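You operate a simulated robot arm through the tools that you are given. There is no shell and no other tool. Be economical: measure what you need, move in short steps, check, and stop when the job is done.

You run a simulated robot arm. Do the job below in one go: nothing can be reset, and whatever is moved stays where it is left.

JOB
Open the disc drawer, put the small green clip in the inside of the disc drawer and shut the drawer again. Then put the weight from the top of the packing stand on top of the small cream bobbin. Do these in the order given.
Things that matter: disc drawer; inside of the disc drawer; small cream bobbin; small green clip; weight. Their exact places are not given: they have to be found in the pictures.

The check looks at the end state, three seconds after you hand in, the way a careful person would. Anything else that was tipped, shoved, dropped, spilled or broken makes it a failure.

ROBOT AND FRAMES
A 7-joint arm with a three-finger gripper on a trunk, on a base that drives. Base frame: it is fixed to the floor where the robot stands at the start and does not move with it; the origin is under the middle of the robot, x ahead of it, y to its left, z up. Readings come in mm, rad, newtons and seconds.
With the tool pointing down near the work surface it reaches from about 100 to 840 mm from the robot's upright axis, wherever it stands. Its first joint turns from -2.897 to 2.897 rad. Places, roughly: disc drawer [500, 200, 700]; inside of the disc drawer [500, 200, 700]; small cream bobbin (6x6x10 cm) [-1200, 200, 600]; small green clip [-1500, 500, 500]. Payload 2.94 kg.
The tool frame sits at the grasp point between the pads (the TCP): z along the fingers, y along the line on which they close. The tips reach 30 mm beyond it. The gripper opens to 132 mm. The gripper's body begins 107 mm behind the TCP.
Orientation is told as [roll, pitch, yaw] about the base's x, y, z axes, in that order, counted from this pose: with the fingers straight down and closing along the base's y, the tool's x points along the base's -x, its y along +y and its z along -z.

CONTROLS
- The arm moves only by the tool play_rows. Its argument "targets" is text: rows parted by semicolons, each of 7 numbers parted by spaces: the shift along the tool's x, y, z in units of 250 mm (1.0 is 250 mm), then the turn, a rotation vector about the tool's x, y, z in units of 120 degrees (1.0 is 120 degrees), then the closure, from 0 (fully open) to 1 (shut). In form: tx ty tz ax ay az gripper; .... A call has 1 to 12 rows; each row is the pose to reach, as a shift and turn from the pose commanded when the call began, along the tool's axes at that moment. A call with a number of a shift or a turn outside -1 to 1 is refused whole. A row lasts 0.2 s, in which the tool goes at most 50 mm and 0.15 rad; a call with a longer step from one row to the next is refused whole, and so is a gripper value outside its range. A pose out of reach is approached as far as the arm can. The call stops where the force on the tool passes 40 N (or 10 N more than at its start, if that is more) or the arm is blocked; 0.2 s more then pass. Each finger halts on what it meets, pressing with about 21 N; the grip force reading is that of the motor and also rises with nothing between the fingers. The clock runs only during rows and for 0.2 s after the last one: add rows that repeat a pose to give the fingers time. The reply holds the time, the measured pose of the TCP, the force on the tool along the base axes, the opening and the grip force, in the units named above and with some noise, with the torque about the TCP (base axes, N m) and any sound that the robot's microphone picked up.
- Cameras (640 x 400 px; columns grow to the right, rows downward): "scene" is now at [19.1, 171.3, 1736.3]; the picture's right is [-0.24, -0.97, 0.00], its down [-0.90, 0.22, -0.36] and it looks along [0.35, -0.09, -0.93] (base axes); focal length 214 px, centre (320, 200). "wrist" rides on the gripper at [72, 3, -144] in the tool frame; the picture's right is [-0.04, 1.00, 0.00], its down [-0.88, -0.04, -0.48] and it looks along [-0.48, -0.02, 0.88] (tool axes); focal length 256 px, centre (320, 200).
- capture(camera): a new picture of that camera. No time passes.
- raise_lower(by): slides the trunk up (or, below 0, down) by that many mm; the arm and the scene camera ride with it, the base frame stays. It gives what a move gives, with no picture.
- drive_base(legs): drives the robot by 1 to 6 legs, each [ahead, left, turn to the left] in mm, mm and rad, along the robot's own axes; the way and the turn of a leg run together, so that a leg with both is an arc; at most 1500 mm and 3.142 rad a leg. The arm and the cameras ride along, it lands a little off, and it stops where it bumps. It gives what a move gives.
- head_to(pan, tilt): turns the head with the scene camera to pan (to the left, within 2.496 rad either way) and tilt (down, from -0.506 to 1.204), counted from straight ahead of the robot. It gives what a move gives.
- probe_pixels(camera, pixels): there is no depth. For up to 12 entries [column, row, z] of the newest picture of that camera ("zoom" is the newest enlarged one), the place [x, y] in the base frame at which the ray of that pixel passes the height z, good to about 2 mm, but the place of the scene camera against the robot may be out by one fixed shift of up to 25 mm in any direction. No time passes.
- enlarge(camera, box): a new picture of the part [left, top, right, bottom] of that camera's present view, enlarged. No time passes.
- job_done(): hands the job in; it is judged then, once.

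Keep the steps short. Do not move on a guess: measure, check each grasp and each placing, and mend mistakes. In all there are 110 turns and 78 pictures (those below and enlarged ones count). Leave the gripper open and the arm clear of the work at the hand-in unless told otherwise, and finish with a single line.

The tools are called after "Emit:" as name(argument=value, ...) on one line, values as JSON. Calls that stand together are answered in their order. play_rows: Moves the arm, as the interface text tells. Its arguments: {"type":"object","properties":{"targets":{"type":"string"}},"required":["targets"]} The other tools are called the same way: raise_lower (by) slides the trunk up or down; drive_base (legs) drives the base; head_to (pan, tilt) turns the head that bears the scene camera; capture (camera) takes a picture; probe_pixels (camera, pixels) gives the place at which the rays of pixels pass given heights; enlarge (camera, box) takes an enlarged picture of a part of a camera's view; job_done () hands the job in.

At the start:

```text
time: 0.0
ee_pos: [-317.5, 253.8, 834.4]
tool_rot: [0.001, 0.001, -0.002]
force: [1.2, 0.5, 0.6]
moment: [0.0, 0.01, 0.01]
opening: 132.1
grasp_force: 0.0
trunk travel left (down, up): [-250.0, 290.0]
robot x, y, heading: [1.8, -0.5, 0.0]
head pan, tilt: [-0.243, 1.201]
```

scene: 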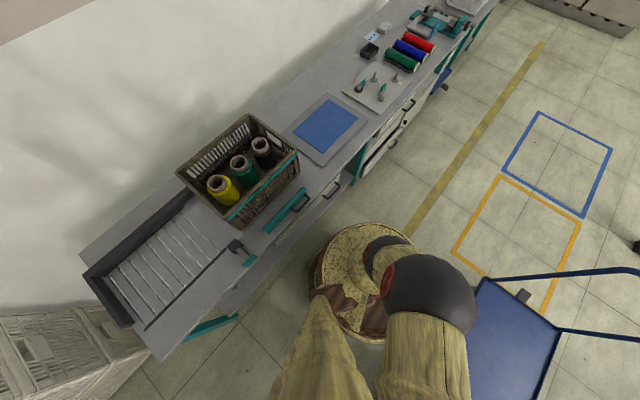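
wrist: 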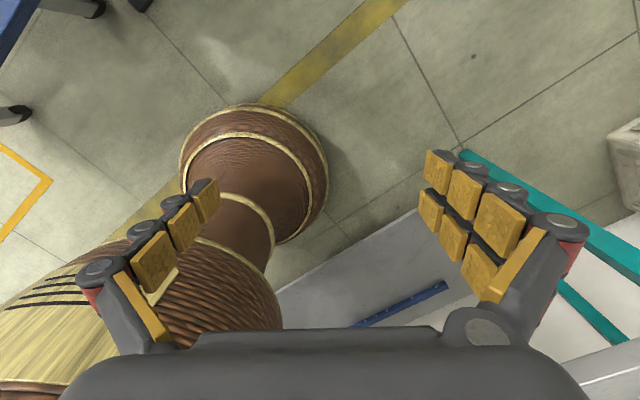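

I see a bench ahead and to the left with drawers. I'll look around first, starting with the bench at a flatter tilt.

Emit:
head_to(pan=0.3, tilt=0.7)

Emit:
capture(camera="scene")

Emit:
head_to(pan=2.4, tilt=0.7)

Emit:
capture(camera="scene")

Emit:
head_to(pan=-2.3, tilt=0.7)

Emit:
capture(camera="scene")

```text
time: 1.0
ee_pos: [-317.7, 253.6, 834.1]
tool_rot: [0.0, 0.001, -0.001]
force: [-0.1, -0.6, -0.2]
moment: [-0.03, 0.03, -0.01]
opening: 131.9
grasp_force: 0.1
trunk travel left (down, up): [-250.0, 290.0]
robot x, y, heading: [-0.5, 5.6, -0.0]
head pan, tilt: [0.3, 0.7]
```

```text
75 pictures are left
```

scene: 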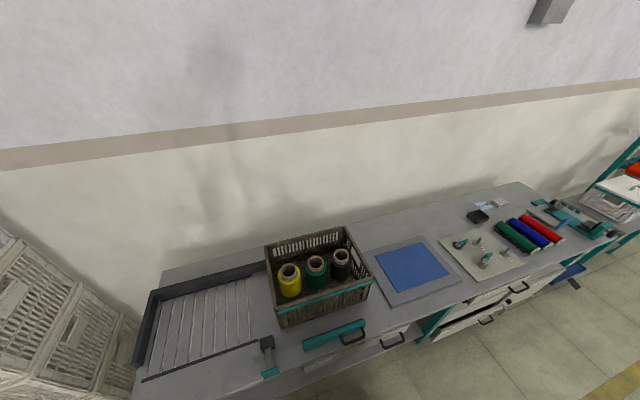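

```text
time: 3.0
ee_pos: [-318.1, 253.4, 833.1]
tool_rot: [-0.001, 0.002, 0.0]
force: [-0.5, 0.6, -0.5]
moment: [-0.03, -0.03, 0.01]
opening: 132.1
grasp_force: 0.0
trunk travel left (down, up): [-250.0, 290.0]
robot x, y, heading: [-2.7, -0.7, 0.001]
head pan, tilt: [2.4, 0.7]
```

```text
74 pictures are left
```

scene: 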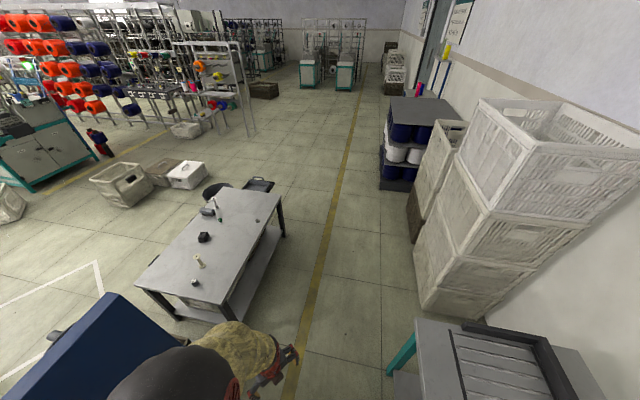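

```text
time: 6.7
ee_pos: [-316.7, 255.5, 833.3]
tool_rot: [-0.002, -0.001, 0.001]
force: [0.7, 0.6, 0.2]
moment: [0.0, 0.01, 0.02]
opening: 132.1
grasp_force: 0.1
trunk travel left (down, up): [-250.0, 290.0]
robot x, y, heading: [1.5, 0.9, -0.006]
head pan, tilt: [-2.3, 0.7]
```

```text
73 pictures are left
```

scene: 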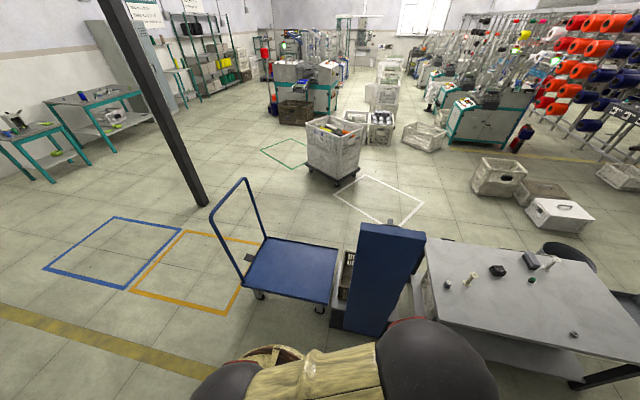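

The table behind the robot holds several small things. I'll enlarge it from two pans.

Emit:
enlarge(camera="scene", box=[330, 200, 640, 394])

Emit:
head_to(pan=2.49, tilt=0.95)

Emit:
enlarge(camera="scene", box=[130, 60, 450, 260])

Emit:
head_to(pan=0.1, tilt=1.1)

Emit:
capture(camera="scene")

Emit:
head_to(pan=-0.6, tilt=0.7)

Emit:
capture(camera="scene")

```text
2.06 times, centred on (485, 297) of scene
```

zoom: 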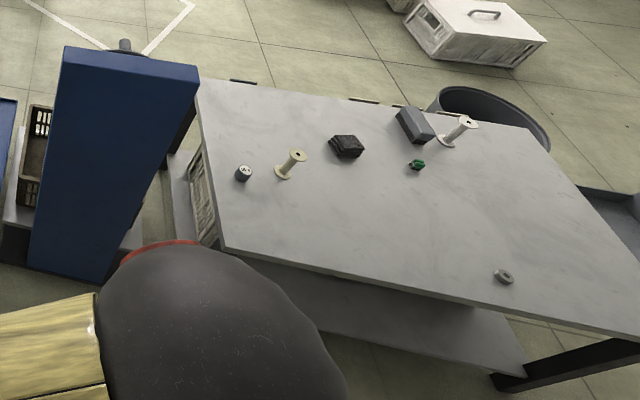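

```text
time: 10.5
ee_pos: [-317.5, 254.3, 833.5]
tool_rot: [-0.001, 0.001, 0.001]
force: [-0.1, -0.1, 0.8]
moment: [0.02, -0.02, -0.02]
opening: 132.1
grasp_force: 0.0
trunk travel left (down, up): [-250.0, 290.0]
robot x, y, heading: [-0.3, 0.0, -0.001]
head pan, tilt: [2.491, 0.949]
```

```text
2.00 times, centred on (290, 160) of scene
```

zoom: 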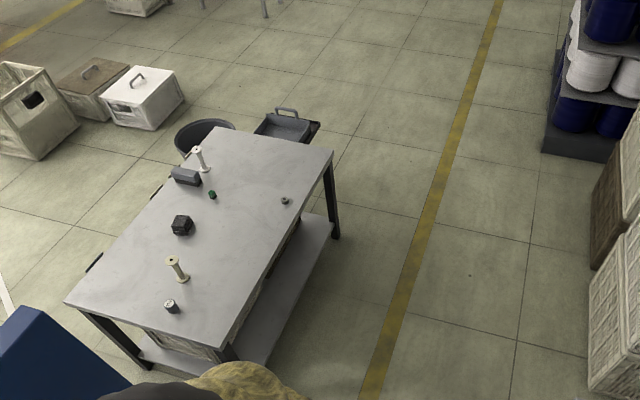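

```text
time: 12.7
ee_pos: [-318.2, 253.0, 833.3]
tool_rot: [0.0, -0.001, 0.001]
force: [-0.6, 0.0, -0.3]
moment: [0.01, 0.01, -0.02]
opening: 131.7
grasp_force: 0.0
trunk travel left (down, up): [-250.0, 290.0]
robot x, y, heading: [2.0, 0.9, 0.001]
head pan, tilt: [0.099, 1.1]
```

```text
70 pictures are left
```

scene: 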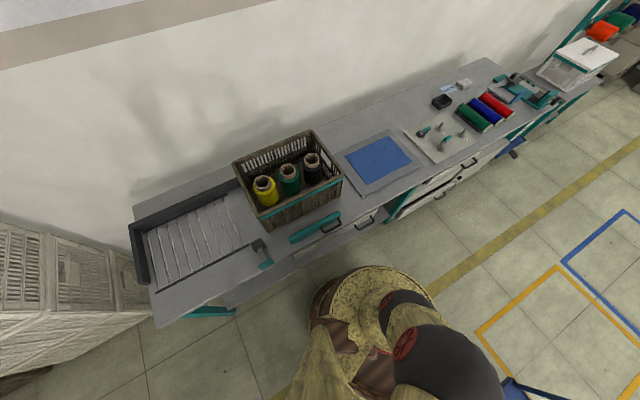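

```text
time: 13.7
ee_pos: [-320.1, 254.2, 833.3]
tool_rot: [0.0, -0.001, -0.001]
force: [-0.3, 0.4, -0.3]
moment: [-0.04, 0.02, 0.01]
opening: 131.8
grasp_force: 0.1
trunk travel left (down, up): [-250.0, 290.0]
robot x, y, heading: [0.2, 0.7, 0.0]
head pan, tilt: [-0.6, 0.7]
```

```text
69 pictures are left
```

scene: 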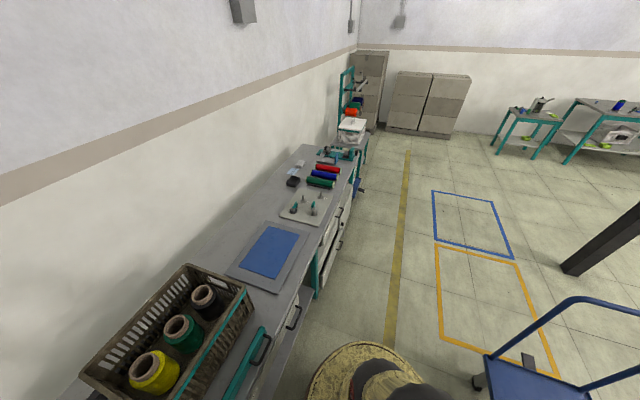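

I'll zoom in on the bench drawers, at a tilt aimed directly at them.

Emit:
head_to(pan=0.3, tilt=1.1)

Emit:
enlarge(camera="scene", box=[220, 80, 540, 280])

Emit:
head_to(pan=-0.1, tilt=0.9)

Emit:
enlarge(camera="scene", box=[240, 50, 560, 250])

```text
time: 14.9
ee_pos: [-318.4, 253.8, 833.5]
tool_rot: [0.002, 0.001, 0.001]
force: [-0.6, -0.2, -0.3]
moment: [0.01, 0.06, 0.02]
opening: 131.9
grasp_force: 0.0
trunk travel left (down, up): [-250.0, 290.0]
robot x, y, heading: [-0.1, 1.8, -0.003]
head pan, tilt: [0.3, 1.1]
```

```text
2.00 times, centred on (380, 180) of scene
```

zoom: 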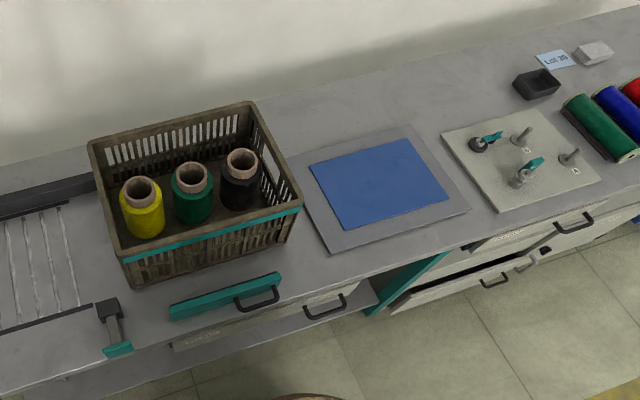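

```text
time: 15.8
ee_pos: [-319.2, 253.9, 834.0]
tool_rot: [0.0, -0.003, 0.0]
force: [0.1, -0.1, -0.1]
moment: [0.01, -0.04, 0.03]
opening: 131.9
grasp_force: 0.1
trunk travel left (down, up): [-250.0, 290.0]
robot x, y, heading: [-3.0, 1.4, -0.004]
head pan, tilt: [-0.099, 0.901]
```

```text
2.00 times, centred on (400, 150) of scene
```

zoom: 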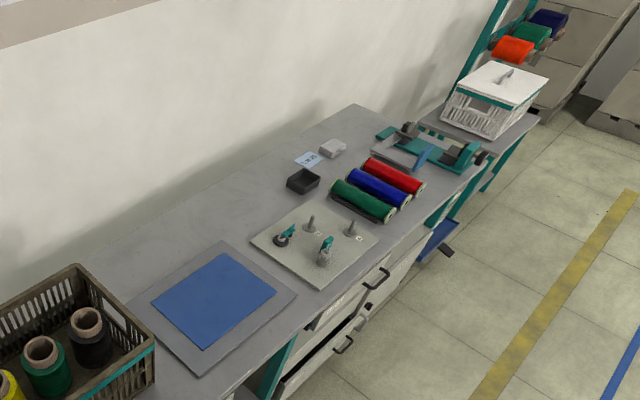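

I'll probe the bench edge and handles at a few heights for scale. Then the near-left drawer.

Emit:
probe_pixels(camera="zoom", pixels=[[378, 277, 800], [378, 277, 700], [345, 345, 600], [345, 345, 700], [238, 385, 800], [238, 385, 700], [480, 165, 800], [355, 105, 800], [440, 250, 400], [330, 245, 800]])

Emit:
head_to(pan=0.7, tilt=1.2)

Emit:
enlarge(camera="scene", box=[240, 100, 560, 300])

```text
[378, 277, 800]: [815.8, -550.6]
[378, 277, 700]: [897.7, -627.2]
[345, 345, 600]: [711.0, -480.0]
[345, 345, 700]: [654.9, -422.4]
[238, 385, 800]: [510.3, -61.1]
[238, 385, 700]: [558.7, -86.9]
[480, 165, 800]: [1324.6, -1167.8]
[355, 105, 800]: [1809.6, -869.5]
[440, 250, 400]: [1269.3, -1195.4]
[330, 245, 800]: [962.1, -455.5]
```

```text
time: 16.9
ee_pos: [-318.3, 254.0, 833.2]
tool_rot: [-0.001, 0.0, 0.0]
force: [-0.6, -0.9, -0.1]
moment: [0.02, -0.02, -0.01]
opening: 132.1
grasp_force: 0.1
trunk travel left (down, up): [-250.0, 290.0]
robot x, y, heading: [-1.1, -0.5, 0.004]
head pan, tilt: [0.7, 1.201]
```

```text
2.00 times, centred on (400, 200) of scene
```

zoom: 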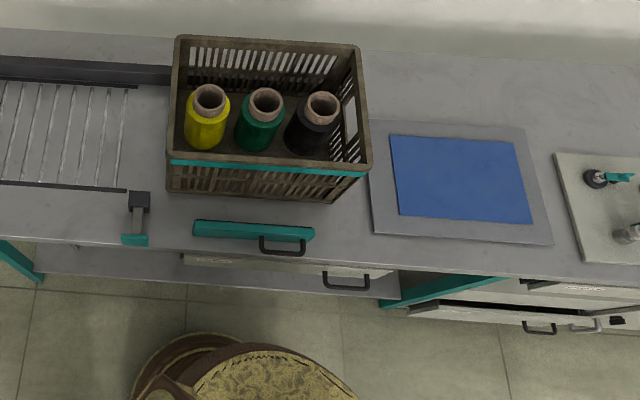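

Two groups of labelled drawers. I'll probe the near drawer's handle (350,285) and the bench edges. I'll also enlarge the labels.

Emit:
probe_pixels(camera="zoom", pixels=[[346, 287, 700], [346, 287, 750], [185, 262, 700], [395, 272, 700], [283, 252, 800], [370, 262, 800], [60, 240, 800], [545, 328, 600], [255, 232, 800]])

Emit:
enlarge(camera="scene", box=[320, 215, 440, 290])

Emit:
enlarge(camera="scene", box=[430, 215, 590, 315])

```text
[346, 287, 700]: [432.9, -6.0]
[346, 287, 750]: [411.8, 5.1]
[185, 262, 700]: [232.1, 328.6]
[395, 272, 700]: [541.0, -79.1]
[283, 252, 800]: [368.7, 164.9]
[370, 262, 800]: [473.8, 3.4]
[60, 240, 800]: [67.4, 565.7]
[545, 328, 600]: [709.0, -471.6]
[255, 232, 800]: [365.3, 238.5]
```

```text
5.33 times, centred on (380, 252) of scene
```

zoom: 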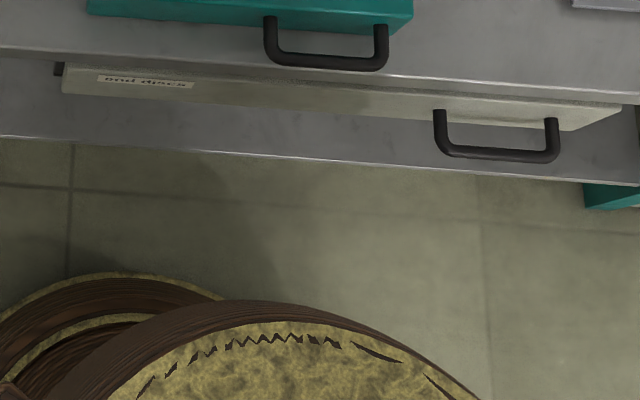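

```text
4.00 times, centred on (510, 265) of scene
```

zoom: 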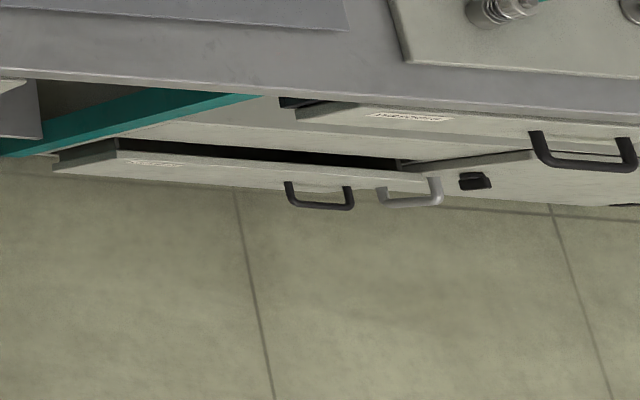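

The near drawer's label reads "pad discs", so that is the disc drawer. I'll measure the surroundings behind the robot before driving.

Emit:
head_to(pan=2.49, tilt=0.95)

Emit:
capture(camera="scene")

Emit:
probe_pixels(camera="scene", pixels=[[163, 211, 600], [163, 211, 800], [240, 238, 600], [240, 238, 800], [298, 136, 600], [298, 136, 800], [300, 180, 0], [218, 212, 600], [236, 158, 600]])

Emit:
head_to(pan=-2.0, tilt=1.0)

Emit:
capture(camera="scene")

```text
time: 18.7
ee_pos: [-318.6, 255.1, 832.6]
tool_rot: [0.0, 0.001, 0.0]
force: [0.1, -0.2, -0.8]
moment: [0.0, 0.0, 0.0]
opening: 132.1
grasp_force: 0.0
trunk travel left (down, up): [-250.0, 290.0]
robot x, y, heading: [2.7, 0.3, 0.003]
head pan, tilt: [2.491, 0.949]
```

```text
63 pictures are left
```

scene: 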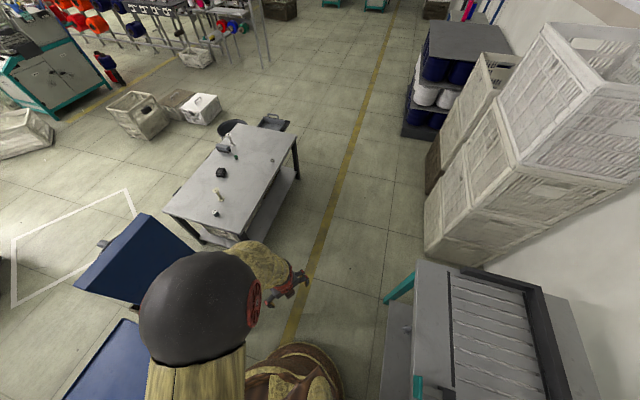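

```text
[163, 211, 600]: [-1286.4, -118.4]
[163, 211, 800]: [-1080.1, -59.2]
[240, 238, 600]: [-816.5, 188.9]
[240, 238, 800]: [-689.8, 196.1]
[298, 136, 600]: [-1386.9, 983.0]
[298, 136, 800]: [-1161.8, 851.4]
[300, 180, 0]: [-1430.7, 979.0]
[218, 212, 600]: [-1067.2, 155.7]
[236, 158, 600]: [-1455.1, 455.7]
```

```text
time: 22.3
ee_pos: [-317.7, 253.3, 832.2]
tool_rot: [0.0, -0.001, 0.001]
force: [-0.6, -0.1, -0.4]
moment: [0.03, 0.0, -0.02]
opening: 132.0
grasp_force: 0.1
trunk travel left (down, up): [-250.0, 290.0]
robot x, y, heading: [2.8, 1.6, 0.0]
head pan, tilt: [-2.0, 1.0]
```

```text
62 pictures are left
```

scene: 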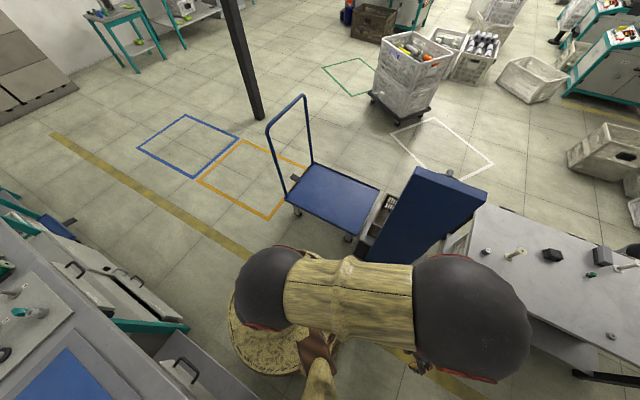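

The table is parallel to the bench, about 940 mm from it, and the trolley is to the right. I'll probe floor points of the trolley and blue cart.

Emit:
probe_pixels(camera="scene", pixels=[[348, 240, 0], [298, 212, 0], [360, 228, 150], [290, 197, 150], [400, 250, 100], [375, 235, 0], [395, 262, 400], [487, 190, 900]])

Emit:
enlarge(camera="scene", box=[340, 150, 640, 340])

```text
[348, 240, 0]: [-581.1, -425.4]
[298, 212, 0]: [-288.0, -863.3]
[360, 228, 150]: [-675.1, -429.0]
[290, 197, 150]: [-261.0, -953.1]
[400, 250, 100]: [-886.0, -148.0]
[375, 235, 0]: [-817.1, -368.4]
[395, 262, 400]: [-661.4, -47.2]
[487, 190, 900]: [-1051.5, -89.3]
```

```text
2.11 times, centred on (490, 245) of scene
```

zoom: 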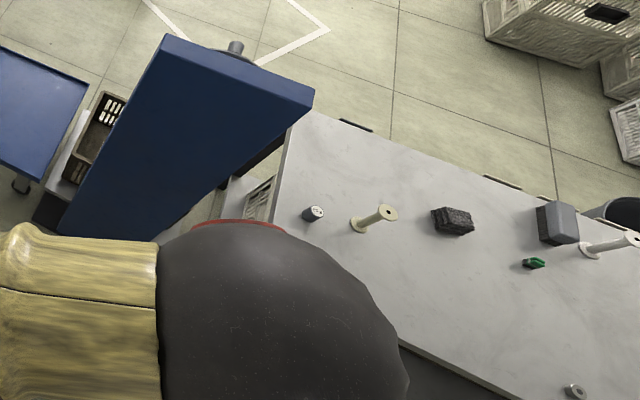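

Space looks fine. I'll back away from the bench by 180 mm along its normal, then turn so that the bench lies to the left.

Emit:
drive_base(legs=[[-146, -105, 0], [0, 0, -0.945]])

Emit:
raise_lower(by=200)

Emit:
head_to(pan=-1.9, tilt=0.7)

Emit:
capture(camera="scene")

```text
time: 26.3
ee_pos: [-128.4, 299.5, 832.8]
tool_rot: [0.001, 0.001, -0.948]
force: [0.0, -0.4, -0.5]
moment: [0.01, -0.02, 0.02]
opening: 131.7
grasp_force: 0.0
trunk travel left (down, up): [-250.0, 290.0]
robot x, y, heading: [-148.9, -103.7, -0.954]
head pan, tilt: [-2.0, 1.0]
```

```text
time: 28.4
ee_pos: [-128.7, 297.6, 1033.4]
tool_rot: [0.0, 0.0, -0.949]
force: [0.3, 0.0, 0.3]
moment: [-0.01, -0.01, 0.0]
opening: 131.9
grasp_force: 0.0
trunk travel left (down, up): [-450.0, 90.0]
robot x, y, heading: [-149.8, -106.7, -0.946]
head pan, tilt: [-2.0, 1.0]
```

```text
time: 29.2
ee_pos: [-129.2, 298.8, 1033.3]
tool_rot: [0.001, 0.002, -0.949]
force: [-0.3, 0.2, -1.0]
moment: [0.05, 0.02, 0.02]
opening: 132.1
grasp_force: 0.1
trunk travel left (down, up): [-450.0, 90.0]
robot x, y, heading: [-149.0, -109.8, -0.94]
head pan, tilt: [-1.901, 0.7]
```

```text
60 pictures are left
```

scene: 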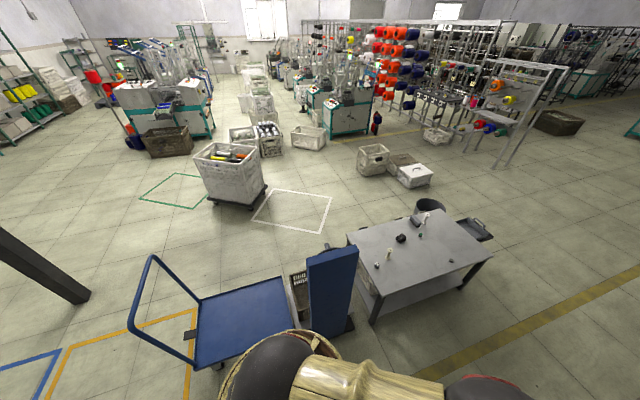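

Emit:
enlarge(camera="scene", box=[340, 190, 500, 290])

Emit:
enlarge(camera="scene", box=[270, 220, 400, 350])

```text
4.00 times, centred on (420, 240) of scene
```

zoom: 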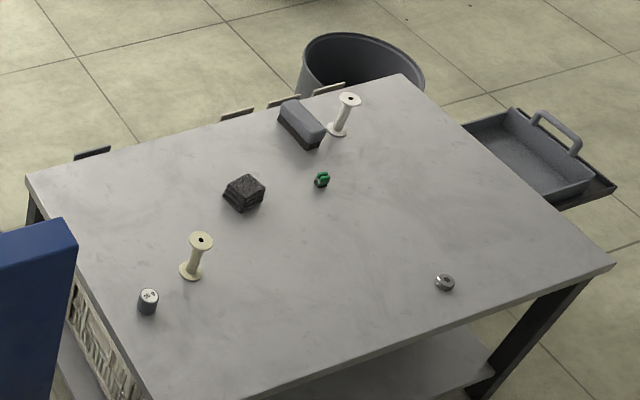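

```text
3.08 times, centred on (335, 285) of scene
```

zoom: 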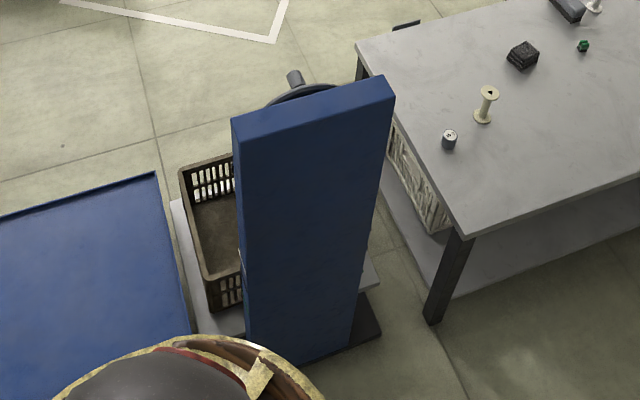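

The table is the packing stand: the dark labelled cylinder is the weight, the cream bobbin stands beside it, and the green clip is farther along. The drawer comes first. I'll look at its handle from the raised position for triangulation.

Emit:
head_to(pan=1.2, tilt=1.1)

Emit:
capture(camera="scene")

```text
time: 31.9
ee_pos: [-128.2, 298.9, 1032.7]
tool_rot: [0.001, -0.001, -0.947]
force: [0.4, 0.5, 0.1]
moment: [0.0, -0.02, 0.0]
opening: 131.9
grasp_force: 0.0
trunk travel left (down, up): [-450.0, 90.0]
robot x, y, heading: [-147.0, -108.1, -0.947]
head pan, tilt: [1.201, 1.1]
```

```text
57 pictures are left
```

scene: 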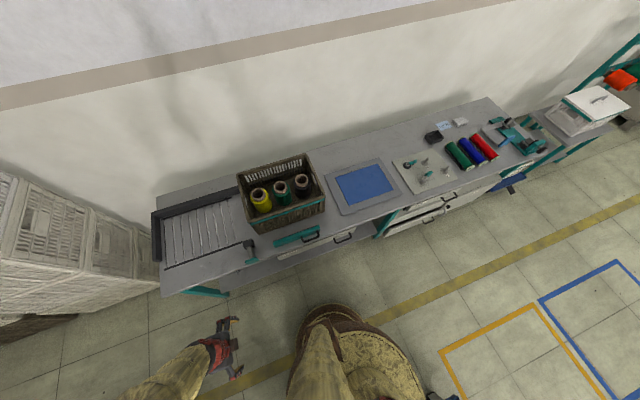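

Emit:
enlarge(camera="scene", box=[260, 200, 420, 300])

```text
4.00 times, centred on (340, 250) of scene
```

zoom: 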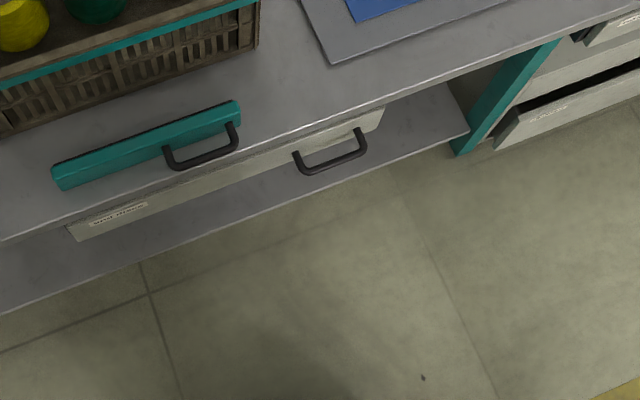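

Emit:
probe_pixels(camera="zoom", pixels=[[338, 162, 600], [338, 162, 700], [338, 162, 800], [310, 172, 700], [365, 153, 700], [384, 108, 700], [384, 108, 800], [70, 228, 700], [75, 240, 700], [340, 58, 800], [300, 158, 700], [357, 134, 700]])

Emit:
enlarge(camera="scene", box=[270, 225, 366, 285])

```text
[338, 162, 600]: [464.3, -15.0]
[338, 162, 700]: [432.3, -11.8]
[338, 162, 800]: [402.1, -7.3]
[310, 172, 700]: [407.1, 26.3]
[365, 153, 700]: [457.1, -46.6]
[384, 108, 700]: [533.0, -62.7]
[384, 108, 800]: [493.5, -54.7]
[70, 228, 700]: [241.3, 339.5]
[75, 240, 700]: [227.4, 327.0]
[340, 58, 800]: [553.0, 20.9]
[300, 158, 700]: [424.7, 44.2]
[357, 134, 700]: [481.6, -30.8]
```

```text
6.67 times, centred on (318, 255) of scene
```

zoom: 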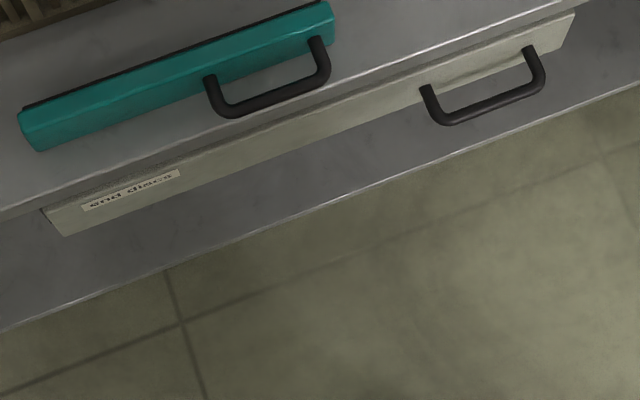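

The label says "… discs". The handle is about 88 mm wide, protrudes about 30 mm, and is near (432,-10,~700). I'll drive ahead 520 mm along the aisle so the arm points back-left at it, then lower the trunk again.

Emit:
drive_base(legs=[[520, 0, 0]])

Emit:
raise_lower(by=-150)

Emit:
capture(camera="wrist")

```text
time: 34.9
ee_pos: [173.2, -118.9, 1033.3]
tool_rot: [-0.002, -0.001, -0.94]
force: [0.4, -0.3, -0.5]
moment: [0.04, 0.06, 0.01]
opening: 131.9
grasp_force: 0.0
trunk travel left (down, up): [-450.0, 90.0]
robot x, y, heading: [155.7, -527.0, -0.939]
head pan, tilt: [1.201, 1.1]
```

```text
time: 36.7
ee_pos: [172.0, -117.7, 883.9]
tool_rot: [-0.001, 0.0, -0.938]
force: [-0.1, 0.4, -0.5]
moment: [0.01, -0.02, 0.0]
opening: 131.8
grasp_force: 0.0
trunk travel left (down, up): [-300.0, 240.0]
robot x, y, heading: [153.7, -522.9, -0.938]
head pan, tilt: [1.201, 1.1]
```

```text
54 pictures are left
```

wrist: 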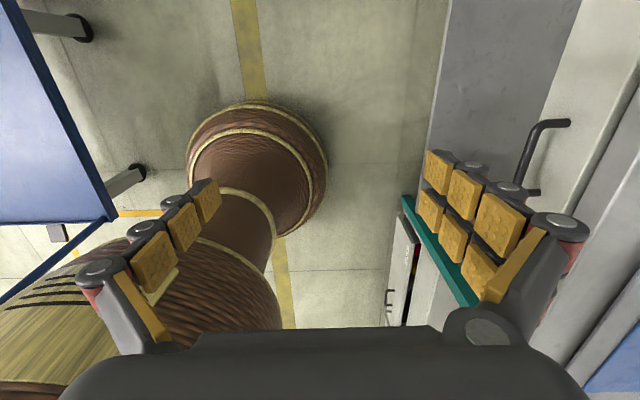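

The wrist picture shows the handle at about (530,155). I'll probe it at several heights.

Emit:
probe_pixels(camera="wrist", pixels=[[528, 155, 650], [528, 155, 700], [528, 155, 750], [566, 124, 700], [540, 126, 700], [522, 185, 700], [540, 192, 700], [600, 100, 800], [455, 60, 450], [620, 170, 800]])

```text
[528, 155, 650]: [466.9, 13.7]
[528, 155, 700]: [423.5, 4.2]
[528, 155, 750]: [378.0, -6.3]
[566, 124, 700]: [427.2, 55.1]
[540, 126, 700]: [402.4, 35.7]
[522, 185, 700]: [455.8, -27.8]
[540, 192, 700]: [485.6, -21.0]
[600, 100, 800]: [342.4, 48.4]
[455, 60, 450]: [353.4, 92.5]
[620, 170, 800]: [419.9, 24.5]
```

Scene and wrist rays agree on the bar at about (425,-4,703), pending a finer fix. I'll zoom the wrist view to see the handle, drawer face and bench edge.

Emit:
enlarge(camera="wrist", box=[480, 50, 640, 250])

Emit:
enlarge(camera="scene", box=[160, 200, 320, 300])

```text
2.00 times, centred on (560, 150) of wrist
```

zoom: 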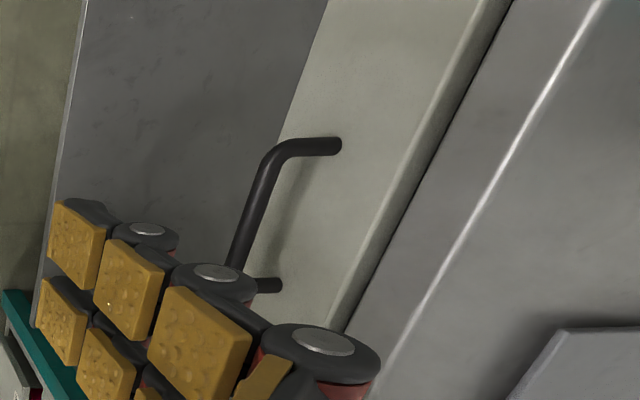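

```text
4.00 times, centred on (240, 250) of scene
```

zoom: 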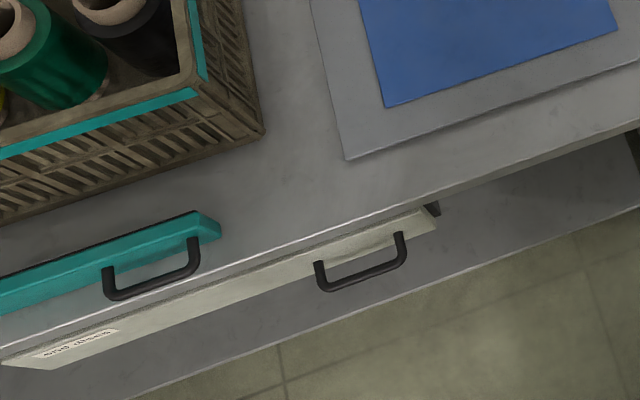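

Emit:
probe_pixels(camera="zoom", pixels=[[363, 277, 700], [363, 277, 720], [360, 222, 800], [360, 222, 760], [360, 232, 750], [320, 265, 700], [400, 237, 700], [105, 348, 700], [435, 205, 750]])

Emit:
probe_pixels(camera="wrist", pixels=[[597, 149, 800], [597, 149, 760], [575, 149, 750], [575, 149, 730], [556, 149, 700], [617, 75, 760], [645, 22, 750]])

```text
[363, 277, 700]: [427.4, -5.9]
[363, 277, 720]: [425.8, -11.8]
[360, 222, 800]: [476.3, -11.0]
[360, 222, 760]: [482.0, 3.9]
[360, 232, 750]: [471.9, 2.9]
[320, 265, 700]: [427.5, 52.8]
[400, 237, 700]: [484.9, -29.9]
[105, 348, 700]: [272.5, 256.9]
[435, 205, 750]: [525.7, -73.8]
```

```text
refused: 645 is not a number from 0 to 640
```

Emit:
probe_pixels(camera="wrist", pixels=[[597, 149, 800], [597, 149, 760], [575, 149, 750], [575, 149, 730], [556, 149, 700], [617, 75, 760]])

```text
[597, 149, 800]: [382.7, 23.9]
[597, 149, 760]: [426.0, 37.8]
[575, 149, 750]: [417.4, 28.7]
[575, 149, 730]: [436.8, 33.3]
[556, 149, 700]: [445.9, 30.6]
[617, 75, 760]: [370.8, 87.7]
```

The bench edge comes out near z 726–750, so the bar may sit lower than 700. I'll move the tool closer with a slight tilt and take a second wrist view for parallax.

Emit:
play_rows(targets="-0.04 0.15 0.05 -0.036 0 0 0.2; -0.08 0.3 0.1 -0.072 0 0 0.4; -0.12 0.45 0.15 -0.108 0 0 0.5; -0.15 0.6 0.2 -0.143 0 0 0.6; -0.15 0.6 0.2 -0.143 0 0 0.6; -0.15 0.6 0.2 -0.143 0 0 0.6")

Emit:
capture(camera="wrist")

```text
time: 38.1
ee_pos: [313.9, -59.6, 834.0]
tool_rot: [0.3, 0.0, -0.939]
force: [0.2, 0.4, -0.6]
moment: [-0.03, -0.02, -0.01]
opening: 52.6
grasp_force: 0.1
trunk travel left (down, up): [-300.0, 240.0]
robot x, y, heading: [155.6, -526.4, -0.94]
head pan, tilt: [1.201, 1.1]
```

```text
51 pictures are left
```

wrist: 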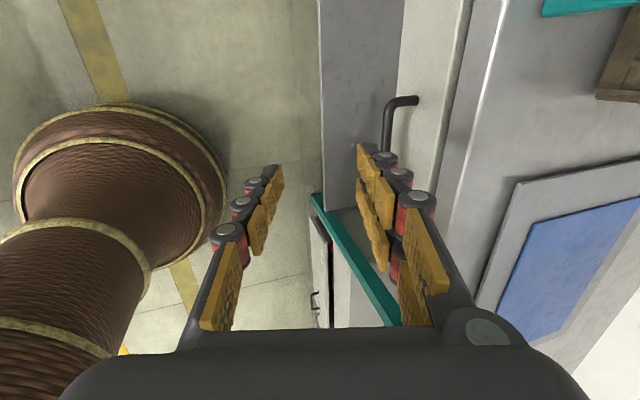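

Emit:
probe_pixels(camera="wrist", pixels=[[387, 125, 700], [387, 125, 650], [390, 100, 700], [415, 101, 700], [489, 100, 750], [489, 100, 700], [455, 100, 700], [455, 100, 650], [320, 100, 450], [520, 180, 730]])

Emit:
enlarge(camera="wrist", box=[340, 60, 500, 160])

```text
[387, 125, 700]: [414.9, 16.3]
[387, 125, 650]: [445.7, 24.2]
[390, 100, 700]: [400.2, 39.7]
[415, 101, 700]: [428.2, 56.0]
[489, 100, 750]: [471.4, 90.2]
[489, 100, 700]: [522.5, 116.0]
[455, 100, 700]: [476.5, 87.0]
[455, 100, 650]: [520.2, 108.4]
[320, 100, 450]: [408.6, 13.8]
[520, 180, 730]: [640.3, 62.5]
```

```text
4.00 times, centred on (420, 110) of wrist
```

zoom: 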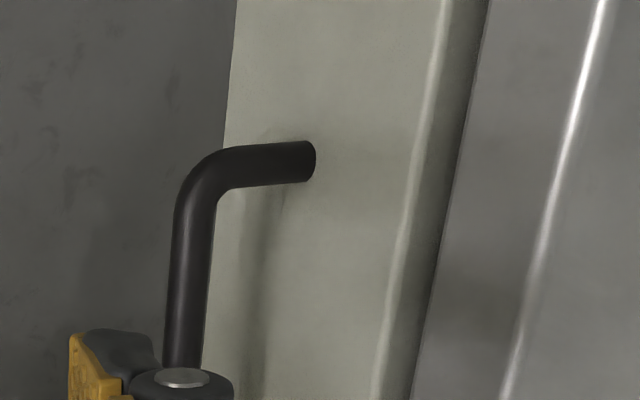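

Using two wrist views, the bar is at z≈701, its centre at distance 345 from the origin along the bench normal, with the drawer face about 34 mm behind it. I'll move to a pre-grasp 80 mm short, with the opening at about 26 mm, and check.

Emit:
play_rows(targets="-0.02 0.11 0.1 0 0 0 0.7; -0.04 0.22 0.2 0 0 0 0.803; -0.058 0.323 0.297 0 0 0 0.803; -0.058 0.323 0.297 0 0 0 0.803; -0.058 0.323 0.297 0 0 0 0.803")

Emit:
capture(camera="wrist")

```text
time: 39.5
ee_pos: [358.1, 18.9, 800.7]
tool_rot: [0.323, 0.016, -0.846]
force: [0.9, 0.6, -0.4]
moment: [-0.03, -0.02, 0.03]
opening: 26.2
grasp_force: 0.1
trunk travel left (down, up): [-300.0, 240.0]
robot x, y, heading: [155.8, -522.9, -0.944]
head pan, tilt: [1.201, 1.1]
stopped in row 5: the arm was blocked; the commanded pose is now the measured one
```

```text
49 pictures are left
```

wrist: 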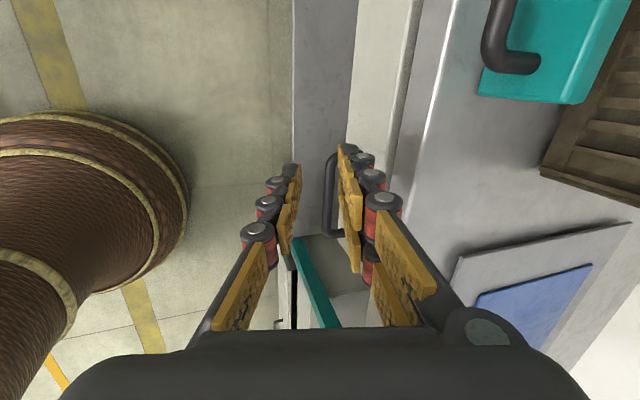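

The arm stopped short: it drifted along the bench and twisted in yaw, with no contact force. I'll look with the scene camera to see whether the elbow is touching something or a joint limit is at work.

Emit:
capture(camera="scene")

```text
48 pictures are left
```

scene: 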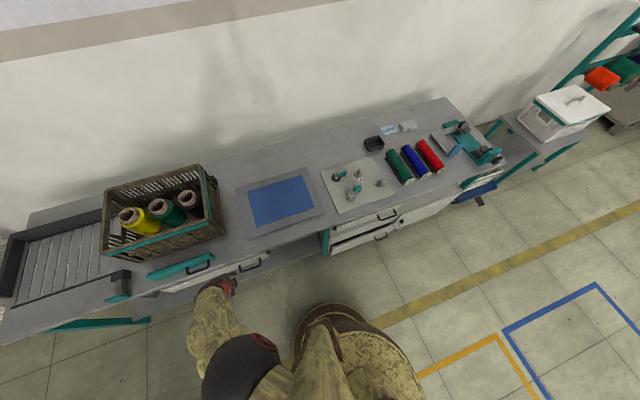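

There's no contact. The missing motion matches joint 1 at its limit: the arm couldn't swing about 0.09 rad further. I'll retract, then turn the robot right 0.6 rad to free joint 1.

Emit:
play_rows(targets="0 0 -0.16 0 0 0 0.8; 0 -0.15 -0.22 0 0 0 0.8; 0 -0.3 -0.28 0 0 0 0.8; 0 -0.45 -0.32 0 0 0 0.8; 0 -0.6 -0.36 0 0 0 0.8; 0 -0.717 -0.389 0 0 0 0.8")

Emit:
drive_base(legs=[[0, 0, -0.6]])

```text
time: 40.9
ee_pos: [224.5, -102.0, 856.2]
tool_rot: [0.292, 0.015, -0.843]
force: [0.1, -0.3, 0.4]
moment: [-0.02, 0.0, -0.02]
opening: 25.9
grasp_force: 0.1
out of reach, approached as far as the arm can: row 5, 6
trunk travel left (down, up): [-300.0, 240.0]
robot x, y, heading: [156.9, -529.6, -0.944]
head pan, tilt: [1.201, 1.1]
```

```text
time: 42.9
ee_pos: [452.3, -214.2, 854.1]
tool_rot: [0.293, 0.018, -1.439]
force: [0.0, -0.3, 0.3]
moment: [-0.01, 0.03, 0.02]
opening: 25.9
grasp_force: 0.0
trunk travel left (down, up): [-300.0, 240.0]
robot x, y, heading: [156.6, -525.8, -1.538]
head pan, tilt: [1.201, 1.1]
```

Now I'll bring the tool back to face the handle: yaw back +0.495, position in front of the handle, with a wrist check.

Emit:
play_rows(targets="0.146 -0.056 0.003 0 0.0137 -0.045 0.8; 0.293 -0.111 0.006 0 0.0273 -0.09 0.8; 0.439 -0.167 0.01 0 0.041 -0.136 0.8; 0.586 -0.222 0.013 0 0.0546 -0.181 0.8; 0.732 -0.278 0.016 0 0.0683 -0.226 0.8; 0.732 -0.278 0.016 0 0.0683 -0.226 0.8")

Emit:
capture(camera="wrist")

```text
time: 44.3
ee_pos: [361.2, -42.0, 834.1]
tool_rot: [0.299, 0.016, -0.947]
force: [0.6, -0.1, 0.2]
moment: [-0.03, 0.02, 0.04]
opening: 26.0
grasp_force: 0.2
trunk travel left (down, up): [-300.0, 240.0]
robot x, y, heading: [156.0, -521.8, -1.542]
head pan, tilt: [1.201, 1.1]
```

```text
47 pictures are left
```

wrist: 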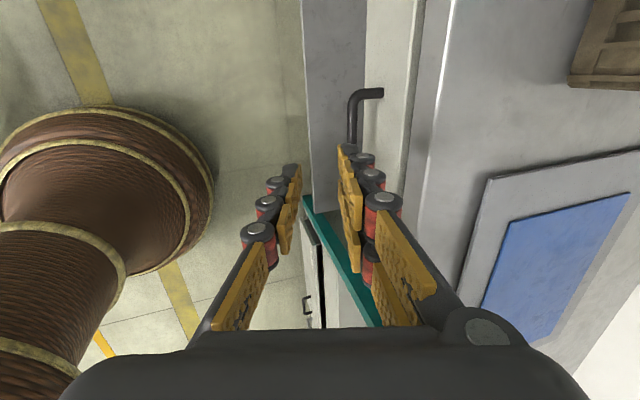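

Emit:
probe_pixels(camera="wrist", pixels=[[352, 125, 700], [352, 125, 650], [356, 95, 700], [382, 94, 700], [440, 95, 780], [440, 95, 700], [412, 95, 720]])

```text
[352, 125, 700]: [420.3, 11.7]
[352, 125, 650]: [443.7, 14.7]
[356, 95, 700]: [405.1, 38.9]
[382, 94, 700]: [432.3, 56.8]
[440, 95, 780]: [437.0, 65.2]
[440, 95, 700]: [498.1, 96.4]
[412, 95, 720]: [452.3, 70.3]
```

The bar is at n≈347, z≈698. I'll shift sideways and advance to about 80 mm short, then look.

Emit:
play_rows(targets="0 0.143 0.08 0 0 0 0.8; 0 0.143 0.25 0 0 0 0.8; 0 0.143 0.25 0 0 0 0.8")

Emit:
enlarge(camera="wrist", box=[200, 50, 520, 250])

```text
time: 45.1
ee_pos: [405.6, -11.4, 782.5]
tool_rot: [0.299, 0.017, -0.947]
force: [0.2, 0.9, -0.9]
moment: [0.0, 0.0, -0.01]
opening: 26.0
grasp_force: 0.1
trunk travel left (down, up): [-300.0, 240.0]
robot x, y, heading: [154.6, -523.2, -1.541]
head pan, tilt: [1.201, 1.1]
```

```text
2.00 times, centred on (360, 150) of wrist
```

zoom: 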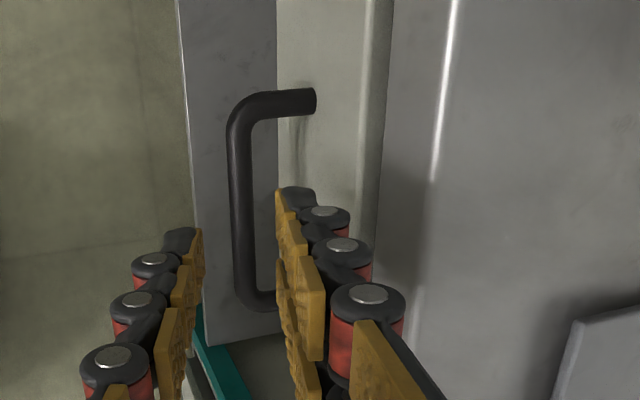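

The bar lies exactly on the gripper axis between the fingers. I'll advance 78 mm and close.

Emit:
play_rows(targets="0 0 0.1 0 0 0 0.8; 0 0 0.2 0 0 0 0.8; 0 0 0.26 0 0 0 0.8; 0 0 0.312 0 0 0 0.8; 0 0 0.312 0 0 0 0.8; 0 0 0.312 0 0 0 1; 0 0 0.312 0 0 0 1; 0 0 0.312 0 0 0 1")

Emit:
capture(camera="wrist")

```text
time: 46.9
ee_pos: [422.6, 5.1, 708.0]
tool_rot: [0.299, 0.014, -0.948]
force: [1.0, 1.7, -2.0]
moment: [0.2, 0.14, -0.44]
opening: 11.0
grasp_force: 34.6
trunk travel left (down, up): [-300.0, 240.0]
robot x, y, heading: [155.9, -529.7, -1.538]
head pan, tilt: [1.201, 1.1]
```

```text
45 pictures are left
```

wrist: 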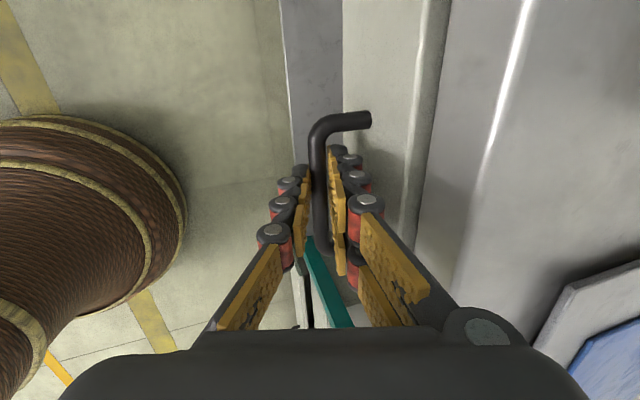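

The bar is gripped (opening 11 mm). I'll pull straight out 60 mm to test.

Emit:
play_rows(targets="0 -0.076 -0.0236 0 0 0 1; 0 -0.153 -0.047 0 0 0 1; 0 -0.229 -0.071 0 0 0 1; 0 -0.229 -0.071 0 0 0 1")

```text
time: 47.9
ee_pos: [373.2, -30.5, 708.5]
tool_rot: [0.299, 0.017, -0.948]
force: [-3.4, 3.5, -5.5]
moment: [0.28, 0.22, -0.56]
opening: 11.2
grasp_force: 38.6
trunk travel left (down, up): [-300.0, 240.0]
robot x, y, heading: [153.0, -528.1, -1.541]
head pan, tilt: [1.201, 1.1]
```

Force is low and it's moving. I'll pull on another 140 mm.

Emit:
play_rows(targets="0 -0.134 -0.041 0 0 0 1; 0 -0.267 -0.083 0 0 0 1; 0 -0.401 -0.124 0 0 0 1; 0 -0.535 -0.165 0 0 0 1; 0 -0.535 -0.165 0 0 0 1")

Emit:
head_to(pan=2.3, tilt=1.1)

Emit:
capture(camera="scene")

```text
time: 49.1
ee_pos: [314.2, -99.1, 721.7]
tool_rot: [0.248, 0.011, -0.941]
force: [0.3, -0.8, 0.0]
moment: [-0.01, -0.03, -0.05]
opening: 0.0
grasp_force: 28.2
out of reach, approached as far as the arm can: row 2, 3, 4, 5
trunk travel left (down, up): [-300.0, 240.0]
robot x, y, heading: [156.3, -524.1, -1.537]
head pan, tilt: [1.201, 1.1]
```

```text
time: 50.5
ee_pos: [313.2, -99.1, 721.0]
tool_rot: [0.25, 0.012, -0.941]
force: [-0.4, -0.7, 0.8]
moment: [-0.01, 0.03, -0.01]
opening: 0.0
grasp_force: 28.4
trunk travel left (down, up): [-300.0, 240.0]
robot x, y, heading: [154.0, -530.2, -1.537]
head pan, tilt: [2.3, 1.1]
```

```text
44 pictures are left
```

scene: 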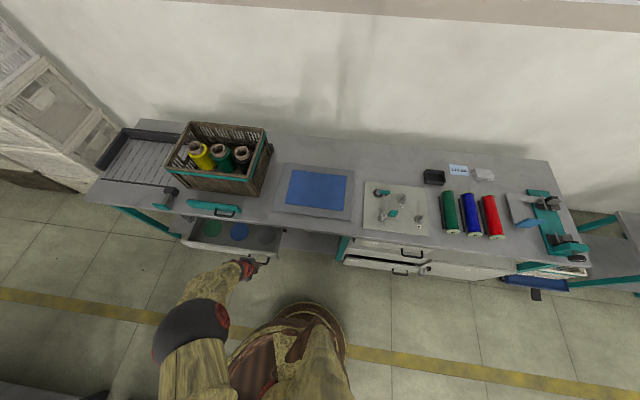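

The arm reached a limit and the grip slipped off, but the drawer is open with discs showing. I'll zoom in.

Emit:
enlarge(camera="scene", box=[170, 190, 298, 270])

Emit:
probe_pixels(camera="zoom", pixels=[[480, 355, 700], [400, 345, 740], [50, 245, 740], [560, 245, 740], [90, 130, 740]])

```text
5.00 times, centred on (234, 230) of scene
```

zoom: 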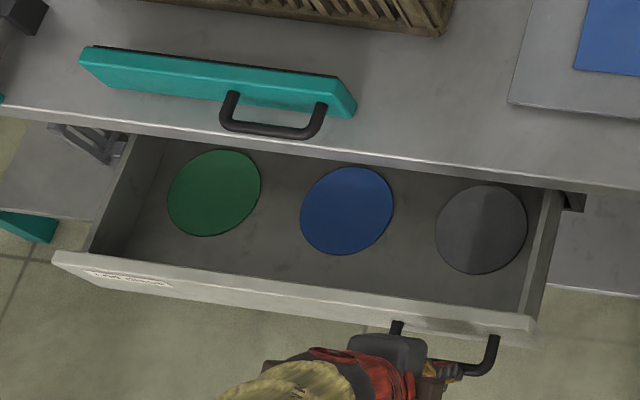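

```text
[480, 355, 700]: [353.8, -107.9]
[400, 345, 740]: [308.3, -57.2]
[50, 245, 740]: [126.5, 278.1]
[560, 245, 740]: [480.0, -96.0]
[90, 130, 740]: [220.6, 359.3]
```

The drawer is open by over 100 mm, with three discs flat inside and free floor between and before them. That's enough room. I'll lift the gripper straight up clear of the handle.

Emit:
play_rows(targets="0 0.037 -0.145 0 0 0 1; 0 0.074 -0.29 0 0 0 1; 0 0.111 -0.435 0 0 0 1; 0 0.148 -0.58 0 0 0 1; 0 0.148 -0.58 0.06 0 0 0.8; 0 0.148 -0.58 0.119 0 0 0.6")

```text
time: 51.9
ee_pos: [316.9, -100.4, 870.4]
tool_rot: [-0.001, 0.013, -0.94]
force: [-0.5, -0.4, -0.4]
moment: [-0.02, -0.01, 0.0]
opening: 36.8
grasp_force: 0.0
trunk travel left (down, up): [-300.0, 240.0]
robot x, y, heading: [154.3, -524.5, -1.542]
head pan, tilt: [2.3, 1.1]
```

The arm is clear. Now I'll drive along the aisle, between bench and table, 1600 mm toward the clip.

Emit:
drive_base(legs=[[-661, -449, 0], [-661, -449, 0]])

Emit:
head_to(pan=-0.9, tilt=1.0)

Emit:
capture(camera="scene")

```text
time: 60.0
ee_pos: [-660.9, 1167.2, 870.2]
tool_rot: [0.0, 0.014, -0.894]
force: [0.4, -0.3, 0.2]
moment: [0.01, 0.05, 0.02]
opening: 53.0
grasp_force: 0.0
trunk travel left (down, up): [-300.0, 240.0]
robot x, y, heading: [-799.4, 734.4, -1.497]
head pan, tilt: [2.3, 1.1]
```

```text
time: 62.7
ee_pos: [-661.8, 1166.9, 871.2]
tool_rot: [0.0, 0.011, -0.896]
force: [-0.2, 0.9, 0.1]
moment: [0.0, 0.01, 0.0]
opening: 52.9
grasp_force: 0.1
trunk travel left (down, up): [-300.0, 240.0]
robot x, y, heading: [-800.6, 734.7, -1.49]
head pan, tilt: [-0.901, 1.0]
```

```text
42 pictures are left
```

scene: 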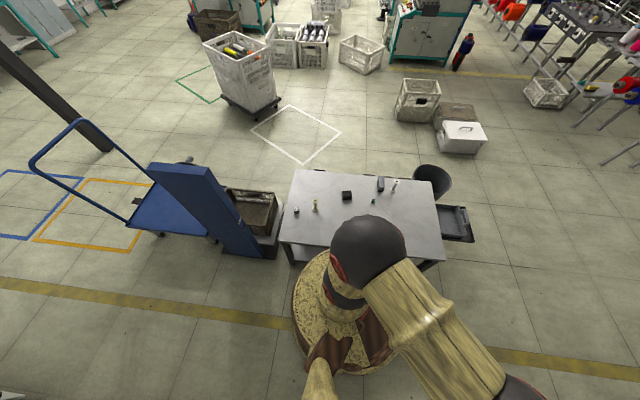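

Now the table is in view. I'll zoom in on the tabletop and probe the clip, bobbin and weight.

Emit:
enlarge(camera="scene", box=[280, 160, 440, 260])

Emit:
probe_pixels(camera="scene", pixels=[[373, 202, 600], [316, 208, 600], [296, 213, 600], [300, 170, 600], [433, 184, 600], [282, 241, 600], [373, 202, 560]])

```text
4.00 times, centred on (360, 210) of scene
```

zoom: 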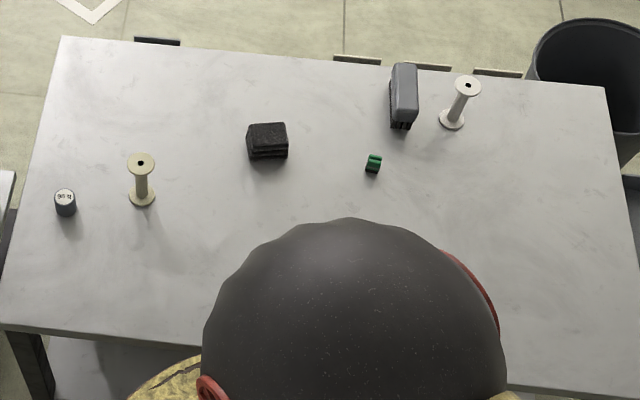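

```text
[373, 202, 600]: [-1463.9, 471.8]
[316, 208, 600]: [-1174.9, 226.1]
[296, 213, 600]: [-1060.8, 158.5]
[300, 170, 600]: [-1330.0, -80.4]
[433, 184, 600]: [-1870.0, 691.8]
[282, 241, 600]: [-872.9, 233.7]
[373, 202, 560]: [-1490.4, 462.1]
```

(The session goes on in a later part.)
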